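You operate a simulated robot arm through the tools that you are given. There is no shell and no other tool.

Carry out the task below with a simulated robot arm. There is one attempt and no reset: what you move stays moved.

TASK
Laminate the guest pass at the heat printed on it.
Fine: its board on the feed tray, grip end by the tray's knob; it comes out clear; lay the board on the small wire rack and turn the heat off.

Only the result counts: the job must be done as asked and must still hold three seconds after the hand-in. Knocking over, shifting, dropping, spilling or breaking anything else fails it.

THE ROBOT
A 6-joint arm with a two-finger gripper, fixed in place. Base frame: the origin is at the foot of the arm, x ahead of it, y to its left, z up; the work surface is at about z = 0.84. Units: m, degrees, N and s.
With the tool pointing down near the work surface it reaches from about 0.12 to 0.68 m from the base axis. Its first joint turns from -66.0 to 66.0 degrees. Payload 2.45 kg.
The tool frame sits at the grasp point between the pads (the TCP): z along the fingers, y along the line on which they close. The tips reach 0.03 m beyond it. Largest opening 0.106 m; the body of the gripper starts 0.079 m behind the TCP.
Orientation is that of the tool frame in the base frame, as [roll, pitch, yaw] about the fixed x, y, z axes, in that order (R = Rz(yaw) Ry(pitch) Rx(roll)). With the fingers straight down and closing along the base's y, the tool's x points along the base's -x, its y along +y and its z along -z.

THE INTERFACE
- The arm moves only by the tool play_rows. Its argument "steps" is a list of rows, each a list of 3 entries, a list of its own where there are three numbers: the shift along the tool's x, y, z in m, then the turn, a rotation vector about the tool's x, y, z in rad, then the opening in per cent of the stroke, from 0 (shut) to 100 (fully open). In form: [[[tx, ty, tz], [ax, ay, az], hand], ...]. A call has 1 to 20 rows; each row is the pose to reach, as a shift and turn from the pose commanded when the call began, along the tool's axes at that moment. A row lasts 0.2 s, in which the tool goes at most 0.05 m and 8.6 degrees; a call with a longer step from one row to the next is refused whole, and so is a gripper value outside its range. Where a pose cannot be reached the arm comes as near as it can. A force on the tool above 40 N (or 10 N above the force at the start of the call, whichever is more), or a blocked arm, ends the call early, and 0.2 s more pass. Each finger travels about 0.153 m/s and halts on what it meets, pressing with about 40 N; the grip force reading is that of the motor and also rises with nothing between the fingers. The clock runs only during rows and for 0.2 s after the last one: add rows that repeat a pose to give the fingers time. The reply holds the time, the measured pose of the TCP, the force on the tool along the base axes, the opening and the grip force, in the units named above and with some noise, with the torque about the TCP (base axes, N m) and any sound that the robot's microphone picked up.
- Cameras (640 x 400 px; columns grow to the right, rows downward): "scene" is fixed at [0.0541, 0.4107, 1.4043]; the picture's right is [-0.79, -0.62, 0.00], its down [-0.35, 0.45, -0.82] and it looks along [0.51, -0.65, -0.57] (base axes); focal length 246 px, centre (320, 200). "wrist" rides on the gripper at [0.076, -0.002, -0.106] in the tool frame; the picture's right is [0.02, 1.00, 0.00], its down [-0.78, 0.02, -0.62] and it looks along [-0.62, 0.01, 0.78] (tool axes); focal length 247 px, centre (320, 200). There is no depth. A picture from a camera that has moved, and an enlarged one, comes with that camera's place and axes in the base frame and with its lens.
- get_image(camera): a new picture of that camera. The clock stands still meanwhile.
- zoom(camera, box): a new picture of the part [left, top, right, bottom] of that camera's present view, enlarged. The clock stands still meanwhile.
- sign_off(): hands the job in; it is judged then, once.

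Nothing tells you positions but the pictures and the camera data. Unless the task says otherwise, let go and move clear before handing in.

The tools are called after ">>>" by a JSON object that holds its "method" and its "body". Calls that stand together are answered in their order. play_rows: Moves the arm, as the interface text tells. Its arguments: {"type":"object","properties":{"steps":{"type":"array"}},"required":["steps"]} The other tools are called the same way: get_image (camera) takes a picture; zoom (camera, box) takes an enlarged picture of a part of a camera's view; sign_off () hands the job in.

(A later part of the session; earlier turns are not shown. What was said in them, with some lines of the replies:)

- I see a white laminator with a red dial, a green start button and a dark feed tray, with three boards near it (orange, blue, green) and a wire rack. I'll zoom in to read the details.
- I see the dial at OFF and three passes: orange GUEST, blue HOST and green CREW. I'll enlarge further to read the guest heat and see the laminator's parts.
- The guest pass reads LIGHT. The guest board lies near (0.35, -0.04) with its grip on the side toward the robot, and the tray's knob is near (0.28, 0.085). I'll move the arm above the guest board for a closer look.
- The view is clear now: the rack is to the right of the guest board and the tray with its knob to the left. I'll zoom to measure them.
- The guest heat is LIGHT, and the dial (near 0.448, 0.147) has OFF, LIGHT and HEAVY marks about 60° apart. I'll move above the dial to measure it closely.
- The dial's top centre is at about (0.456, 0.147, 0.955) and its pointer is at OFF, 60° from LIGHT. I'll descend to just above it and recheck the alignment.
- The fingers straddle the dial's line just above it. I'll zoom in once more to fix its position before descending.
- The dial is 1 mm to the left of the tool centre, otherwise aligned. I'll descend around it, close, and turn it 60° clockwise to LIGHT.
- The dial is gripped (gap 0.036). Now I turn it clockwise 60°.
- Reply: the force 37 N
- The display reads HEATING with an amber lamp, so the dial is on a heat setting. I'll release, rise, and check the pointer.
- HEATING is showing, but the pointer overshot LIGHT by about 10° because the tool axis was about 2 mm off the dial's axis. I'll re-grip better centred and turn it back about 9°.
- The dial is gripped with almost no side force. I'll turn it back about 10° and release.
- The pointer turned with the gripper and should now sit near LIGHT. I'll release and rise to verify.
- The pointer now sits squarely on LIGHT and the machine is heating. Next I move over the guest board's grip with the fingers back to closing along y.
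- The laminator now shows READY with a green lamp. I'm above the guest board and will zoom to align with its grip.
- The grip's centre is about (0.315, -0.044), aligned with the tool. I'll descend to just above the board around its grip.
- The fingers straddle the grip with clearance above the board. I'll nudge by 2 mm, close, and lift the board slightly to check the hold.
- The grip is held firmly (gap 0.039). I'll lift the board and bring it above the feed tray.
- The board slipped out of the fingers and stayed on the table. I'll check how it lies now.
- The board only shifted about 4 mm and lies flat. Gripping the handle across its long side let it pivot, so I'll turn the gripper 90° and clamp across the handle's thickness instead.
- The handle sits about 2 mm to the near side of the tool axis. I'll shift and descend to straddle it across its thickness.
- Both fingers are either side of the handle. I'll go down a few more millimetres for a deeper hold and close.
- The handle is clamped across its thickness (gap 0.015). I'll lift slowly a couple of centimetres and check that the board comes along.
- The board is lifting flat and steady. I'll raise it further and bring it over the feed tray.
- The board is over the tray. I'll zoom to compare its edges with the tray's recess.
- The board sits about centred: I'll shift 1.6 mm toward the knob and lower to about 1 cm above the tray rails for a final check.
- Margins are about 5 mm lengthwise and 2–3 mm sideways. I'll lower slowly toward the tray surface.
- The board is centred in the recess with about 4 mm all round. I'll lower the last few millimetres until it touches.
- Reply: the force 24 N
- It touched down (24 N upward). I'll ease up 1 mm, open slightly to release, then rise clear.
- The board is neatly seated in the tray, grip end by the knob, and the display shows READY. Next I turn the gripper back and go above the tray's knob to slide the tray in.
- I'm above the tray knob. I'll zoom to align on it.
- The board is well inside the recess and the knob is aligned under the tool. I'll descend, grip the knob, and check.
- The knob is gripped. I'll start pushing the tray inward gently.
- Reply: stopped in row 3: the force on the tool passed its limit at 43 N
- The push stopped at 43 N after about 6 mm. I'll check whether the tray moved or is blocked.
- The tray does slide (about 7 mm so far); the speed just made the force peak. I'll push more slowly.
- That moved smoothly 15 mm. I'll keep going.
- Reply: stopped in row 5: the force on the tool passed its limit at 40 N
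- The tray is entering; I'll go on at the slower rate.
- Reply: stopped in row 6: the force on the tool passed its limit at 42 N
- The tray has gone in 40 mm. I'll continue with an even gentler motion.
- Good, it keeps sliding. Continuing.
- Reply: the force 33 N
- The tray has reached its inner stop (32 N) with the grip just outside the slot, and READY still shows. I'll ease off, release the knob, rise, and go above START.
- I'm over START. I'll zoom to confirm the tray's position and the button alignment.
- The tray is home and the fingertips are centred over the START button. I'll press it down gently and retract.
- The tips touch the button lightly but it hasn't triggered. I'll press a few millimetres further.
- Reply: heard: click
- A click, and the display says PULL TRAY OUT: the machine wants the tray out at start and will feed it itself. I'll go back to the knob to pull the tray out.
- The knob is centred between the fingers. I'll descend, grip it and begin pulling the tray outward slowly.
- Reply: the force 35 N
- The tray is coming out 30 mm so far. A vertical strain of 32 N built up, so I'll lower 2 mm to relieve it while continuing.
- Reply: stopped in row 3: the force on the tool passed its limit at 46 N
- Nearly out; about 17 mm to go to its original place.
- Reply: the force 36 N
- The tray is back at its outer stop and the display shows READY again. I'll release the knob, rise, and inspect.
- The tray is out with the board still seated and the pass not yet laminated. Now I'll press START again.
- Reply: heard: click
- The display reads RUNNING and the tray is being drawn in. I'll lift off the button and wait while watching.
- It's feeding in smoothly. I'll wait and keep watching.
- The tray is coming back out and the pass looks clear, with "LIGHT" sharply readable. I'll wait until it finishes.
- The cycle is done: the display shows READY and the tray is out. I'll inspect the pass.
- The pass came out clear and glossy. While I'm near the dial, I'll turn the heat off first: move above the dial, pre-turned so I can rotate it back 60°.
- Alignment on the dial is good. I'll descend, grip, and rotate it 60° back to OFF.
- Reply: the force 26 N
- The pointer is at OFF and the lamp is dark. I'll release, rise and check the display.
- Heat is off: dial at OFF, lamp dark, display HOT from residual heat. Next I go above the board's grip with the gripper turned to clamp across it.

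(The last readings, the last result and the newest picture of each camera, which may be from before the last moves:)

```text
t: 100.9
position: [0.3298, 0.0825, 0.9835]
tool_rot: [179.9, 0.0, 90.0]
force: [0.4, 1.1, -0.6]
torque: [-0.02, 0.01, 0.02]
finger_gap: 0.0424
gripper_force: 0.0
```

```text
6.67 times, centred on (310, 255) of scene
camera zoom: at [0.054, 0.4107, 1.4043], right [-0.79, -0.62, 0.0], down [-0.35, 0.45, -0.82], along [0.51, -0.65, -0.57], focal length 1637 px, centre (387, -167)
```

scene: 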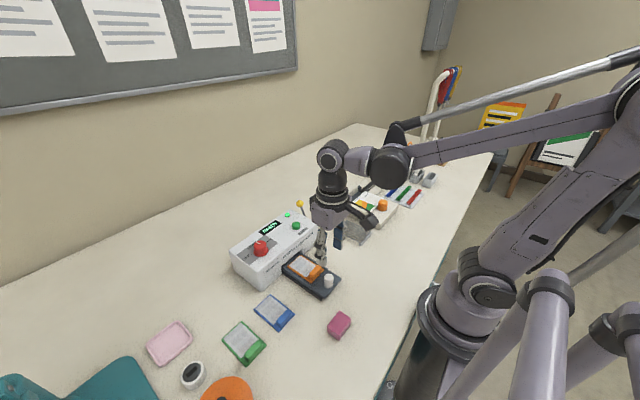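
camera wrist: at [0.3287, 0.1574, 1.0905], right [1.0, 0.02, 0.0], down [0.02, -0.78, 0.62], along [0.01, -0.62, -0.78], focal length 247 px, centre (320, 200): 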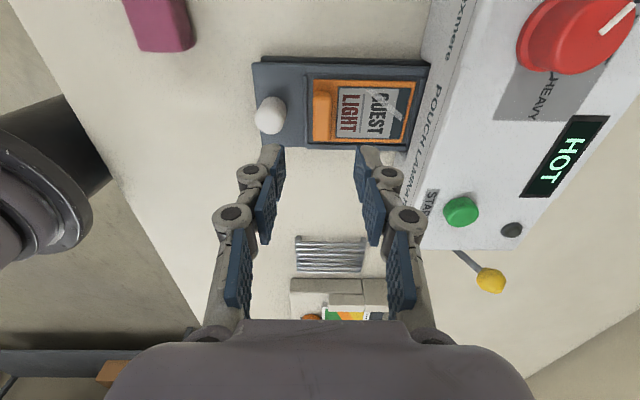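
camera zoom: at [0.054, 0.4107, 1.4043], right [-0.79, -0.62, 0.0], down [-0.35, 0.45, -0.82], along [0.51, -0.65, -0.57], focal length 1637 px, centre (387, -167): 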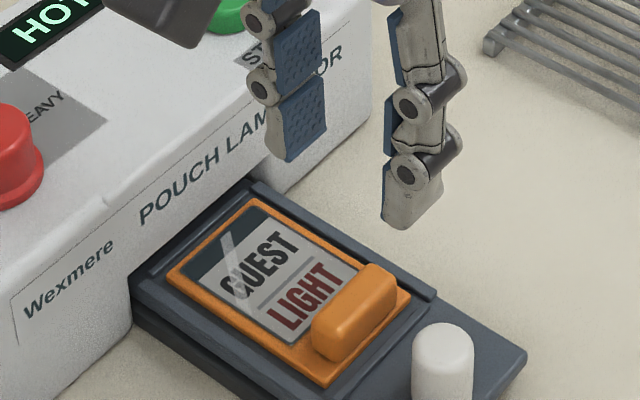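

The handle is about 1 mm toward the laminator from the tool axis. I'll narrow the opening to stay clear of the knob, descend and grip.

>>> {"method": "play_rows", "body": {"steps": [[[0, 0.0012, 0.01], [0, 0, 0], 30], [[0, 0.0012, 0.035], [0, 0, 0], 30], [[0, 0.0012, 0.06], [0, 0, 0], 30], [[0, 0.0012, 0.077], [0, 0, 0], 30], [[0, 0.0012, 0.084], [0, 0, 0], 30], [[0, 0.0012, 0.0855], [0, 0, 0], 30], [[0, 0.0012, 0.0855], [0, 0, 0], 30]]}}

>>> {"method": "zoom", "body": {"camera": "wrist", "box": [240, 100, 400, 200]}}

>>> {"method": "zoom", "body": {"camera": "scene", "box": [278, 245, 342, 285]}}

```text
t: 102.5
position: [0.3305, 0.0796, 0.8973]
tool_rot: [179.8, 0.0, 90.1]
force: [-0.7, -1.0, -0.5]
torque: [-0.01, 0.02, 0.02]
finger_gap: 0.0318
gripper_force: 0.0
```

```text
4.00 times, centred on (320, 150) of wrist
camera zoom: at [0.3301, 0.1557, 1.0037], right [1.0, 0.02, 0.0], down [0.02, -0.78, 0.62], along [0.02, -0.62, -0.78], focal length 988 px, centre (320, 400)
```

zoom: 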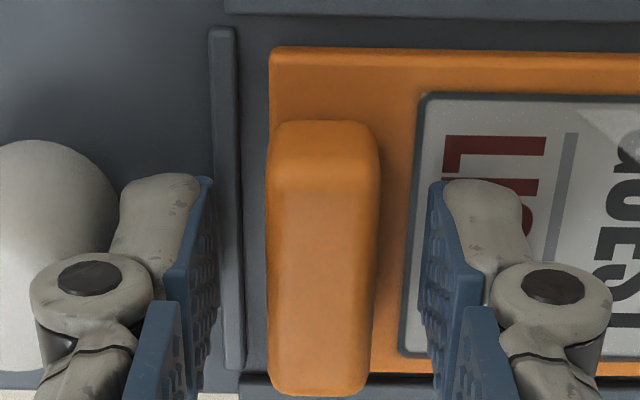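

```text
10.00 times, centred on (310, 265) of scene
camera zoom: at [0.0541, 0.4107, 1.4043], right [-0.79, -0.62, 0.0], down [-0.35, 0.45, -0.82], along [0.51, -0.65, -0.57], focal length 2456 px, centre (420, -450)
```

zoom: 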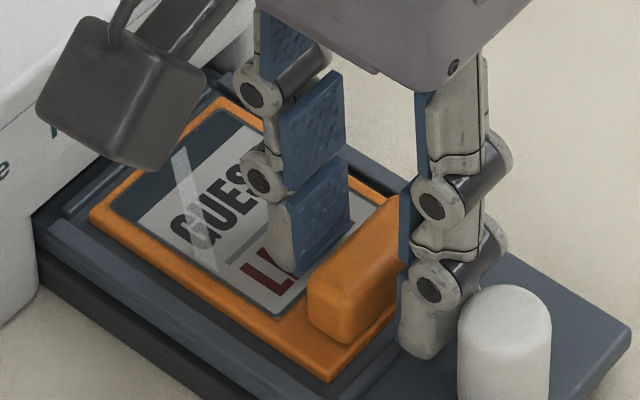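

Fingers are on both sides of the handle, clear of the knob. I'll close and lift slowly.

>>> {"method": "play_rows", "body": {"steps": [[[0, 0, 0.0005], [0, 0, 0], 20], [[0, 0, 0.0005], [0, 0, 0], 10], [[0, 0, 0.0005], [0, 0, 0], 0], [[0, 0, 0.0005], [0, 0, 0], 0], [[0, 0, 0.0005], [0, 0, 0], 0], [[0, 0, -0.002], [0, 0, 0], 0], [[0, 0, -0.005], [0, 0, 0], 0], [[0, 0, -0.009], [0, 0, 0], 0], [[0, 0, -0.013], [0, 0, 0], 0], [[0, 0, -0.017], [0, 0, 0], 0], [[0, 0, -0.02], [0, 0, 0], 0], [[0, 0, -0.02], [0, 0, 0], 0]]}}

>>> {"method": "zoom", "body": {"camera": "scene", "box": [270, 235, 350, 285]}}

>>> {"method": "get_image", "body": {"camera": "wrist"}}

```text
t: 105.1
position: [0.3314, 0.0798, 0.9168]
tool_rot: [179.9, 0.0, 90.1]
force: [0.1, 0.5, 0.4]
torque: [0.05, 0.01, -0.02]
finger_gap: 0.0146
gripper_force: 40.7
```

```text
8.00 times, centred on (310, 260) of scene
camera zoom: at [0.0541, 0.4107, 1.4043], right [-0.79, -0.62, 0.0], down [-0.35, 0.45, -0.82], along [0.51, -0.65, -0.57], focal length 1965 px, centre (400, -280)
```

zoom: 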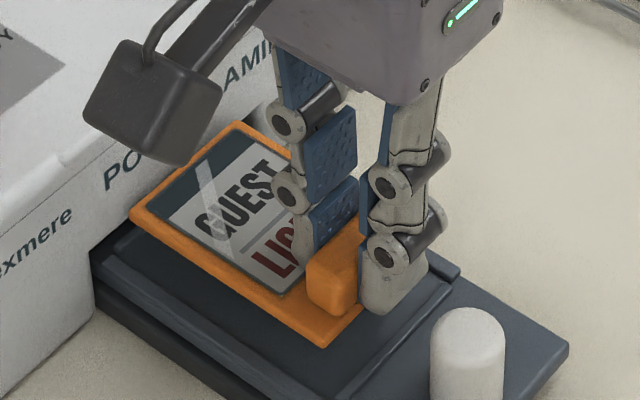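

```text
taken
camera wrist: at [0.3306, 0.1562, 1.0231], right [1.0, 0.02, 0.0], down [0.02, -0.78, 0.62], along [0.02, -0.62, -0.78], focal length 247 px, centre (320, 200)
```

wrist: 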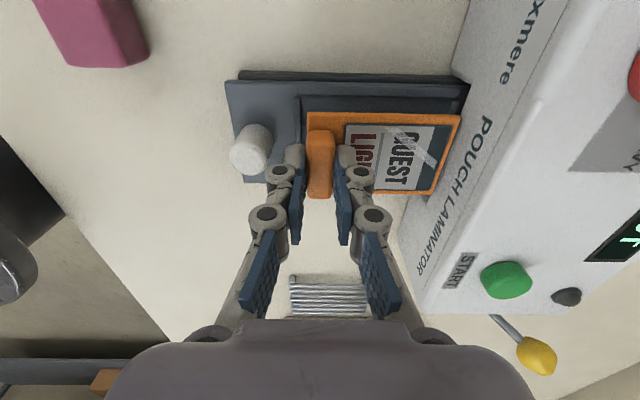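

The laminated board is held level above the tray. I'll lift it higher and carry it over to the wire rack.

>>> {"method": "play_rows", "body": {"steps": [[[0, 0, -0.012], [0, 0, 0], 0], [[0, -0.005, -0.03], [0, 0, 0], 0], [[-0.005, -0.01, -0.05], [0, 0, 0], 0], [[-0.02, -0.015, -0.06], [0, 0, 0], 0], [[-0.04, -0.019, -0.06], [0, 0, 0], 0], [[-0.06, -0.019, -0.06], [0, 0, 0], 0], [[-0.08, -0.019, -0.06], [0, 0, 0], 0], [[-0.1, -0.019, -0.06], [0, 0, 0], 0], [[-0.12, -0.019, -0.06], [0, 0, 0], 0], [[-0.14, -0.019, -0.06], [0, 0, 0], 0], [[-0.16, -0.019, -0.06], [0, 0, 0], 0], [[-0.18, -0.019, -0.06], [0, 0, 0], 0], [[-0.2, -0.019, -0.06], [0, 0, 0], 0], [[-0.215, -0.019, -0.06], [0, 0, 0], 0], [[-0.2225, -0.019, -0.06], [0, 0, 0], 0], [[-0.2225, -0.019, -0.06], [0, 0, 0], 0]]}}

>>> {"method": "get_image", "body": {"camera": "wrist"}}

>>> {"method": "get_image", "body": {"camera": "scene"}}

```text
t: 108.5
position: [0.3145, -0.1432, 0.9768]
tool_rot: [179.8, 0.1, 90.1]
force: [0.5, 0.2, 0.1]
torque: [0.02, 0.01, -0.04]
finger_gap: 0.0146
gripper_force: 39.9
```

```text
taken
camera wrist: at [0.3126, -0.0665, 1.0837], right [1.0, 0.02, 0.0], down [0.02, -0.78, 0.62], along [0.02, -0.62, -0.78], focal length 247 px, centre (320, 200)
```

wrist: 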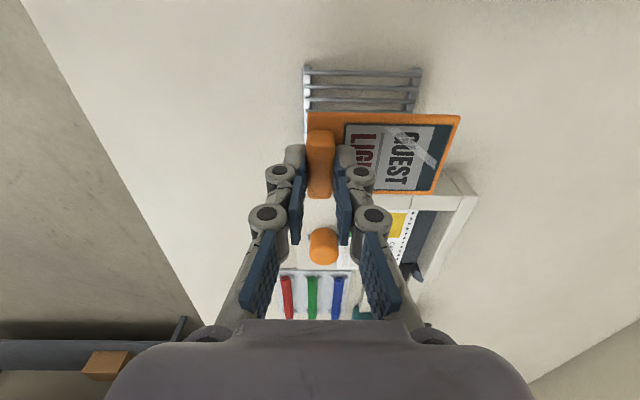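

```text
taken
```

scene: 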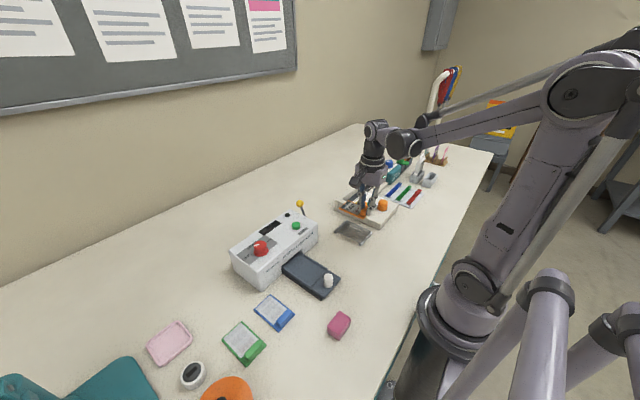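

The board is near the rack. I'll zoom to measure the rack relative to the board.

>>> {"method": "zoom", "body": {"camera": "wrist", "box": [280, 50, 440, 150]}}

>>> {"method": "zoom", "body": {"camera": "wrist", "box": [330, 100, 490, 200]}}

>>> {"method": "zoom", "body": {"camera": "scene", "box": [322, 185, 402, 235]}}

>>> {"method": "zoom", "body": {"camera": "scene", "box": [322, 205, 402, 255]}}

```text
4.00 times, centred on (360, 100) of wrist
camera zoom: at [0.3126, -0.0665, 1.0837], right [1.0, 0.02, 0.0], down [0.02, -0.78, 0.62], along [0.02, -0.62, -0.78], focal length 988 px, centre (160, 600)
```

zoom: 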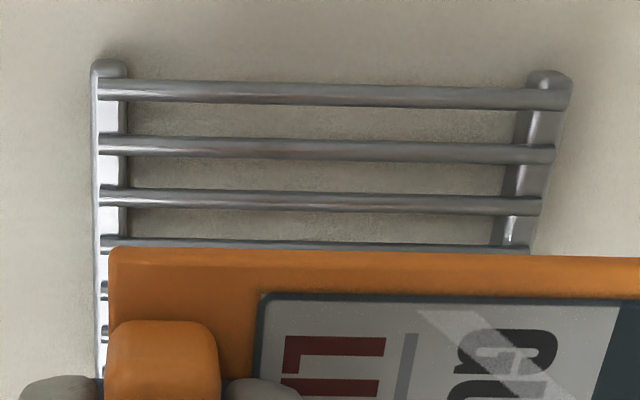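

```text
4.00 times, centred on (410, 150) of wrist
camera zoom: at [0.3126, -0.0665, 1.0837], right [1.0, 0.02, 0.0], down [0.02, -0.78, 0.62], along [0.02, -0.62, -0.78], focal length 988 px, centre (-40, 400)
```

zoom: 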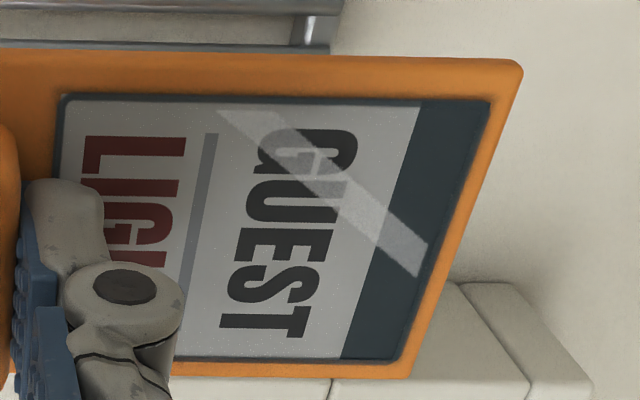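

```text
8.00 times, centred on (362, 210) of scene
camera zoom: at [0.0541, 0.4107, 1.4043], right [-0.79, -0.62, 0.0], down [-0.35, 0.45, -0.82], along [0.51, -0.65, -0.57], focal length 1965 px, centre (-16, 120)
```

zoom: 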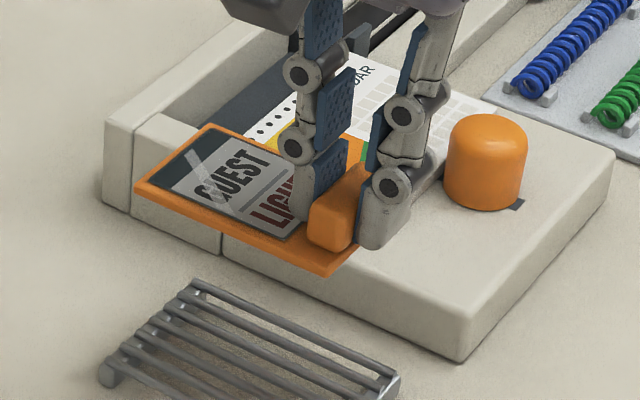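

```text
8.00 times, centred on (362, 230) of scene
camera zoom: at [0.0541, 0.4107, 1.4043], right [-0.79, -0.62, 0.0], down [-0.35, 0.45, -0.82], along [0.51, -0.65, -0.57], focal length 1965 px, centre (-16, -40)
```

zoom: 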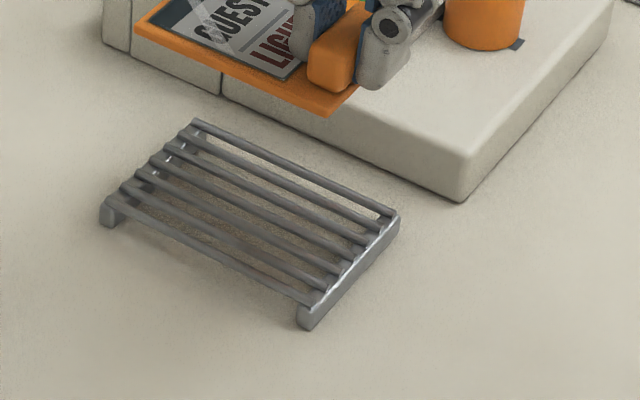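

The board is centred over the rack in both directions. I'll lower it to just above the wires.

>>> {"method": "play_rows", "body": {"steps": [[[0, 0, 0.015], [0, 0, 0], 0], [[0, 0, 0.03], [0, 0, 0], 0], [[0, 0, 0.045], [0, 0, 0], 0], [[0, 0, 0.058], [0, 0, 0], 0], [[0, 0, 0.067], [0, 0, 0], 0], [[0, 0, 0.07], [0, 0, 0], 0], [[0, 0, 0.07], [0, 0, 0], 0]]}}

>>> {"method": "zoom", "body": {"camera": "wrist", "box": [280, 70, 480, 195]}}

>>> {"method": "zoom", "body": {"camera": "scene", "box": [322, 205, 402, 255]}}

```text
t: 110.1
position: [0.3134, -0.142, 0.9065]
tool_rot: [179.9, 0.0, 90.1]
force: [-0.9, -0.9, -1.1]
torque: [0.01, -0.01, 0.0]
finger_gap: 0.0148
gripper_force: 40.2
```

```text
3.20 times, centred on (380, 132) of wrist
camera zoom: at [0.3124, -0.0663, 1.0129], right [1.0, 0.02, 0.0], down [0.02, -0.78, 0.62], along [0.02, -0.62, -0.78], focal length 790 px, centre (128, 416)
```

zoom: 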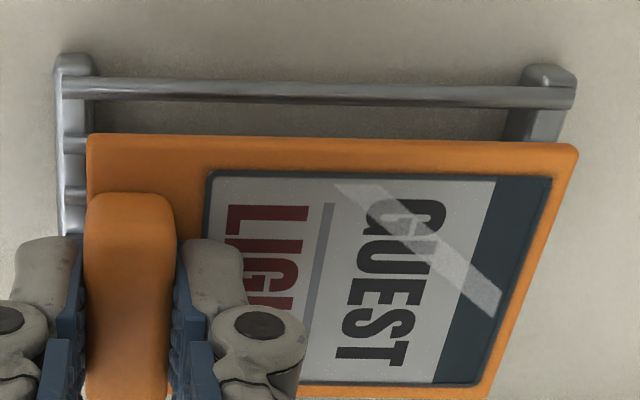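

```text
8.00 times, centred on (362, 230) of scene
camera zoom: at [0.0541, 0.4107, 1.4043], right [-0.79, -0.62, 0.0], down [-0.35, 0.45, -0.82], along [0.51, -0.65, -0.57], focal length 1965 px, centre (-16, -40)
```

zoom: 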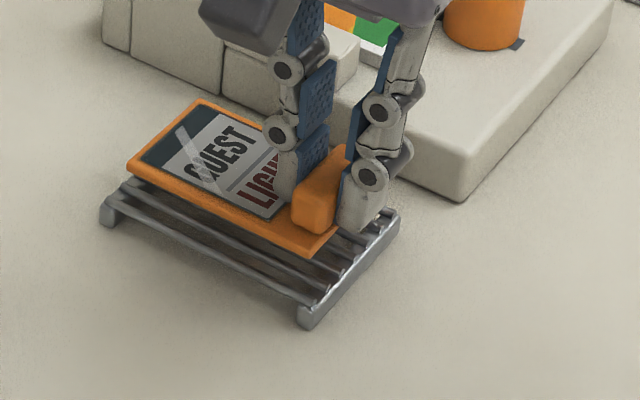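

Margins look even all round. I'll lower the last centimetre gently until contact.

>>> {"method": "play_rows", "body": {"steps": [[[0, -0.0, 0.003], [0, 0, 0], 0], [[-0.001, 0, 0.006], [0, 0, 0], 0], [[-0.001, 0, 0.008], [0, 0, 0], 0], [[-0.001, 0, 0.009], [0, 0, 0], 0], [[-0.001, 0, 0.009], [0, 0, 0], 0]]}}

>>> {"method": "zoom", "body": {"camera": "scene", "box": [330, 212, 378, 242]}}

```text
t: 111.3
position: [0.3129, -0.1432, 0.8979]
tool_rot: [179.9, 0.0, 90.2]
force: [-0.1, -0.1, 0.1]
torque: [0.04, 0.01, 0.03]
finger_gap: 0.0149
gripper_force: 39.6
```

```text
13.33 times, centred on (354, 227) of scene
camera zoom: at [0.0541, 0.4107, 1.4043], right [-0.79, -0.62, 0.0], down [-0.35, 0.45, -0.82], along [0.51, -0.65, -0.57], focal length 3274 px, centre (-133, -160)
```

zoom: 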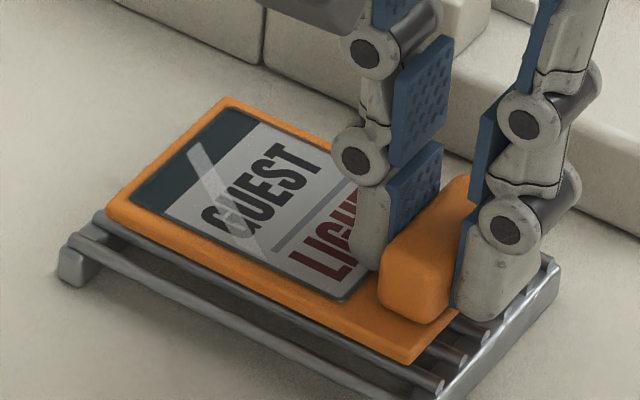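

Very close now with no contact yet. I'll continue in 1 mm steps.

>>> {"method": "play_rows", "body": {"steps": [[[0, 0, 0.001], [0, 0, 0], 0], [[0, 0, 0.002], [0, 0, 0], 0], [[0, 0, 0.003], [0, 0, 0], 0], [[0, 0, 0.003], [0, 0, 0], 0]]}}

```text
t: 112.3
position: [0.3139, -0.1434, 0.8953]
tool_rot: [179.9, 0.0, 90.1]
force: [0.2, -0.1, 0.2]
torque: [0.02, 0.04, -0.02]
finger_gap: 0.0147
gripper_force: 40.0
```

>>> {"method": "play_rows", "body": {"steps": [[[0, 0, 0.001], [0, 0, 0], 0], [[0, 0, 0.002], [0, 0, 0], 0], [[0, 0, 0.002], [0, 0, 0], 0]]}}

>>> {"method": "zoom", "body": {"camera": "scene", "box": [330, 212, 378, 242]}}

```text
t: 113.1
position: [0.3141, -0.1433, 0.8932]
tool_rot: [179.8, 0.0, 90.1]
force: [-0.1, -0.4, 0.0]
torque: [0.0, 0.0, 0.0]
finger_gap: 0.0148
gripper_force: 40.0
```

```text
13.33 times, centred on (354, 227) of scene
camera zoom: at [0.0541, 0.4107, 1.4043], right [-0.79, -0.62, 0.0], down [-0.35, 0.45, -0.82], along [0.51, -0.65, -0.57], focal length 3274 px, centre (-133, -160)
```

zoom: 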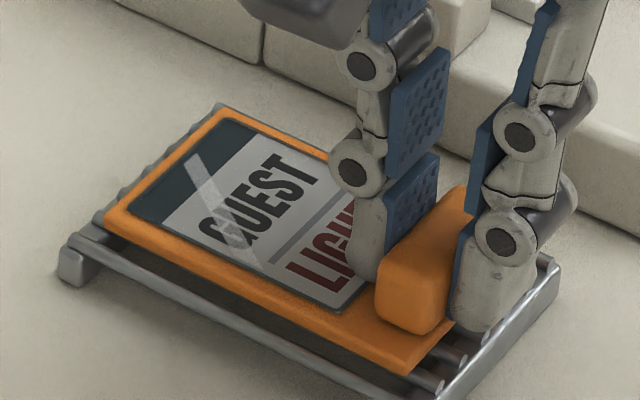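

>>> {"method": "play_rows", "body": {"steps": [[[0, 0, 0.001], [0, 0, 0], 0], [[0, 0, 0.0015], [0, 0, 0], 0], [[0, 0, 0.0015], [0, 0, 0], 0]]}}

```text
t: 113.9
position: [0.313, -0.144, 0.8914]
tool_rot: [179.9, 0.1, 90.1]
force: [-0.6, 0.0, 0.3]
torque: [0.0, 0.01, 0.0]
finger_gap: 0.0145
gripper_force: 39.7
```

>>> {"method": "play_rows", "body": {"steps": [[[0, 0, 0.001], [0, 0, 0], 0], [[0, 0, 0.0015], [0, 0, 0], 0], [[0, 0, 0.0015], [0, 0, 0], 0]]}}

>>> {"method": "zoom", "body": {"camera": "scene", "box": [330, 212, 378, 242]}}

```text
t: 114.7
position: [0.3128, -0.1433, 0.8911]
tool_rot: [-180.0, 0.1, 90.1]
force: [-2.6, -1.7, 25.4]
torque: [-0.03, 0.1, -0.03]
finger_gap: 0.0145
gripper_force: 39.9
```

```text
13.33 times, centred on (354, 227) of scene
camera zoom: at [0.0537, 0.4108, 1.4043], right [-0.79, -0.62, 0.0], down [-0.35, 0.45, -0.82], along [0.51, -0.65, -0.57], focal length 3274 px, centre (-133, -160)
```

zoom: 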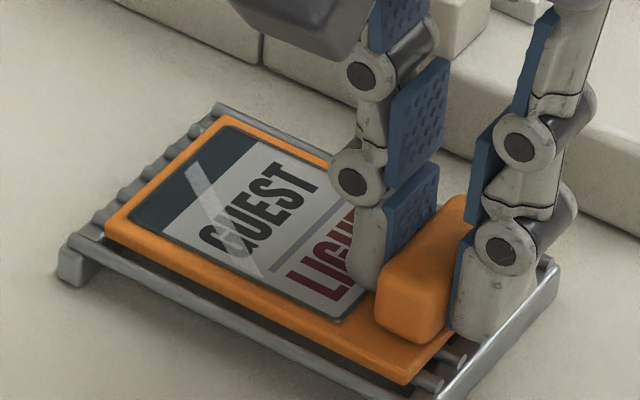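

The board is resting on the rack (25 N). I'll ease up 1 mm, open, and rise straight up.

>>> {"method": "play_rows", "body": {"steps": [[[0, 0, -0.0012], [0, 0, 0], 0], [[0, 0, -0.0012], [0, 0, 0], 12], [[0, 0, -0.0012], [0, 0, 0], 20], [[0, 0, -0.0012], [0, 0, 0], 30], [[0, 0, -0.0012], [0, 0, 0], 30], [[0, 0, -0.006], [0, 0, 0], 30], [[0, 0, -0.015], [0, 0, 0], 30], [[0, 0, -0.03], [0, 0, 0], 30], [[0, 0, -0.05], [0, 0, 0], 30], [[0, 0, -0.08], [0, 0, 0], 30], [[0, 0, -0.12], [0, 0, 0], 30], [[0, 0, -0.15], [0, 0, 0], 30], [[0, 0, -0.15], [0, 0, 0], 30]]}}

>>> {"method": "get_image", "body": {"camera": "wrist"}}

>>> {"method": "get_image", "body": {"camera": "scene"}}

>>> {"method": "zoom", "body": {"camera": "scene", "box": [322, 205, 386, 245]}}

```text
t: 117.5
position: [0.3149, -0.1422, 1.0422]
tool_rot: [179.9, 0.1, 90.1]
force: [0.5, 0.4, -0.2]
torque: [-0.02, 0.0, 0.04]
finger_gap: 0.0317
gripper_force: 0.0
```

```text
taken
camera wrist: at [0.3127, -0.0661, 1.1486], right [1.0, 0.02, 0.0], down [0.02, -0.78, 0.62], along [0.02, -0.62, -0.78], focal length 247 px, centre (320, 200)
```

wrist: 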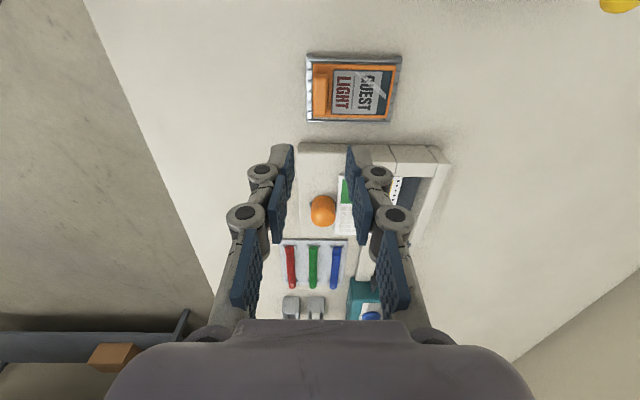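

```text
taken
```

scene: 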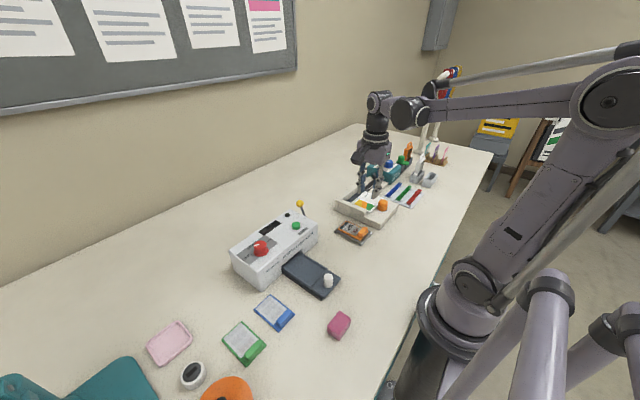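

```text
10.00 times, centred on (354, 225) of scene
camera zoom: at [0.0541, 0.4107, 1.4043], right [-0.79, -0.62, 0.0], down [-0.35, 0.45, -0.82], along [0.51, -0.65, -0.57], focal length 2456 px, centre (-20, -50)
```

zoom: 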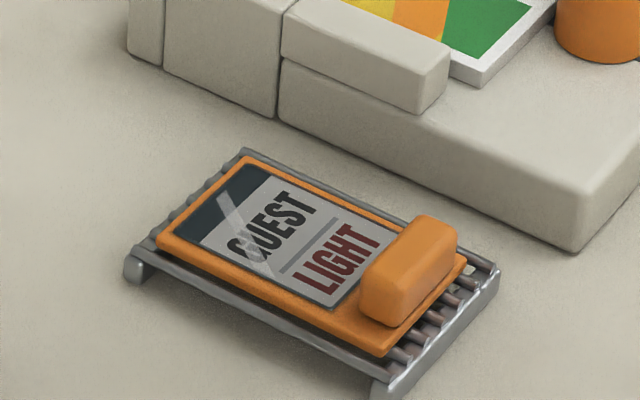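

The guest board lies flat on the rack and the gripper is clear. I'll do a final check of the dial, display and surroundings.

>>> {"method": "zoom", "body": {"camera": "scene", "box": [222, 195, 350, 275]}}

>>> {"method": "zoom", "body": {"camera": "scene", "box": [140, 260, 300, 360]}}

>>> {"method": "zoom", "body": {"camera": "wrist", "box": [280, 35, 440, 135]}}

```text
5.00 times, centred on (286, 235) of scene
camera zoom: at [0.0541, 0.4107, 1.4043], right [-0.79, -0.62, 0.0], down [-0.35, 0.45, -0.82], along [0.51, -0.65, -0.57], focal length 1228 px, centre (490, 25)
```

zoom: 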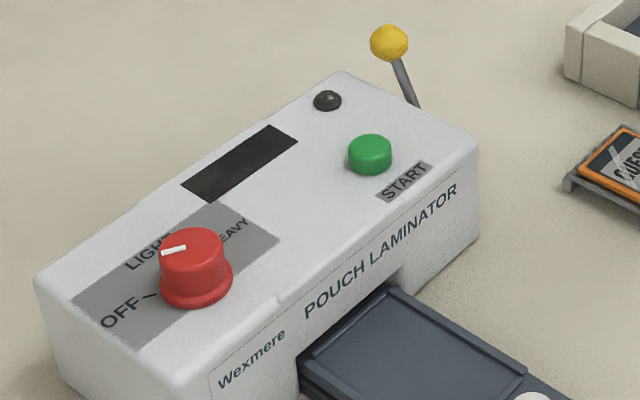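

```text
4.00 times, centred on (220, 310) of scene
camera zoom: at [0.0541, 0.4107, 1.4043], right [-0.79, -0.62, 0.0], down [-0.35, 0.45, -0.82], along [0.51, -0.65, -0.57], focal length 982 px, centre (720, -240)
```

zoom: 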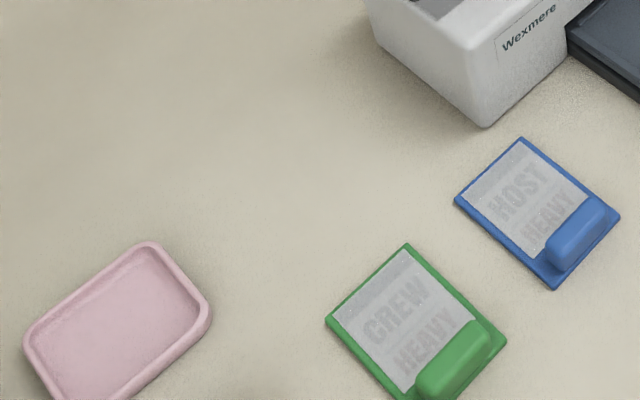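

```text
4.00 times, centred on (360, 85) of wrist
camera zoom: at [0.3127, -0.0661, 1.1486], right [1.0, 0.02, 0.0], down [0.02, -0.78, 0.62], along [0.02, -0.62, -0.78], focal length 988 px, centre (160, 660)
```

zoom: 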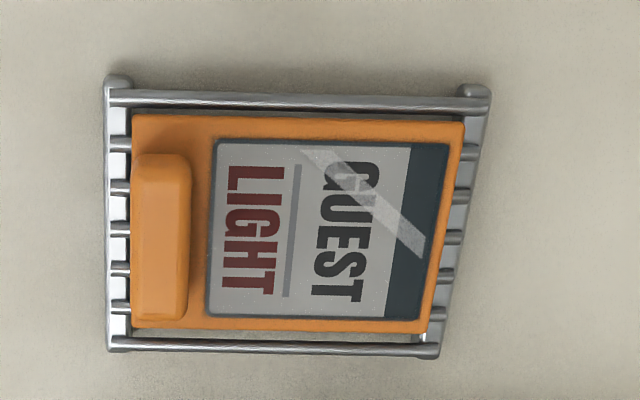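

The laminated GUEST pass lies clear and centred on the wire rack. The dial is at OFF with the lamp and display dark, the other items sit where they were, and the gripper is clear, so I'm handing in.

>>> {"method": "sign_off", "body": {}}

```text
The job is handed in.
```

The guest pass is laminated at LIGHT, the heat printed on it. It came out clear, and its board now lies flat on the small wire rack. The dial is back at OFF, and the laminator's lamp and display are dark. I've handed the job in but haven't seen the result.

Three things didn't go straight through:

- **Dropped grip:** on the first lift the board slipped from the fingers and slid about 4 mm on the table. I re-gripped it across the handle and it held after that.
- **Dial overshoot:** the first turn went about 10° past LIGHT, so I turned it back onto the mark before laminating.
- **Tray pushed in by hand:** I slid the tray in first, but the machine showed "PULL TRAY OUT". I pulled it out and pressed START again, and it fed the tray in and out by itself.

In the final pictures the other two passes, the rack and the laminator are where they started. The feed tray is out and empty.
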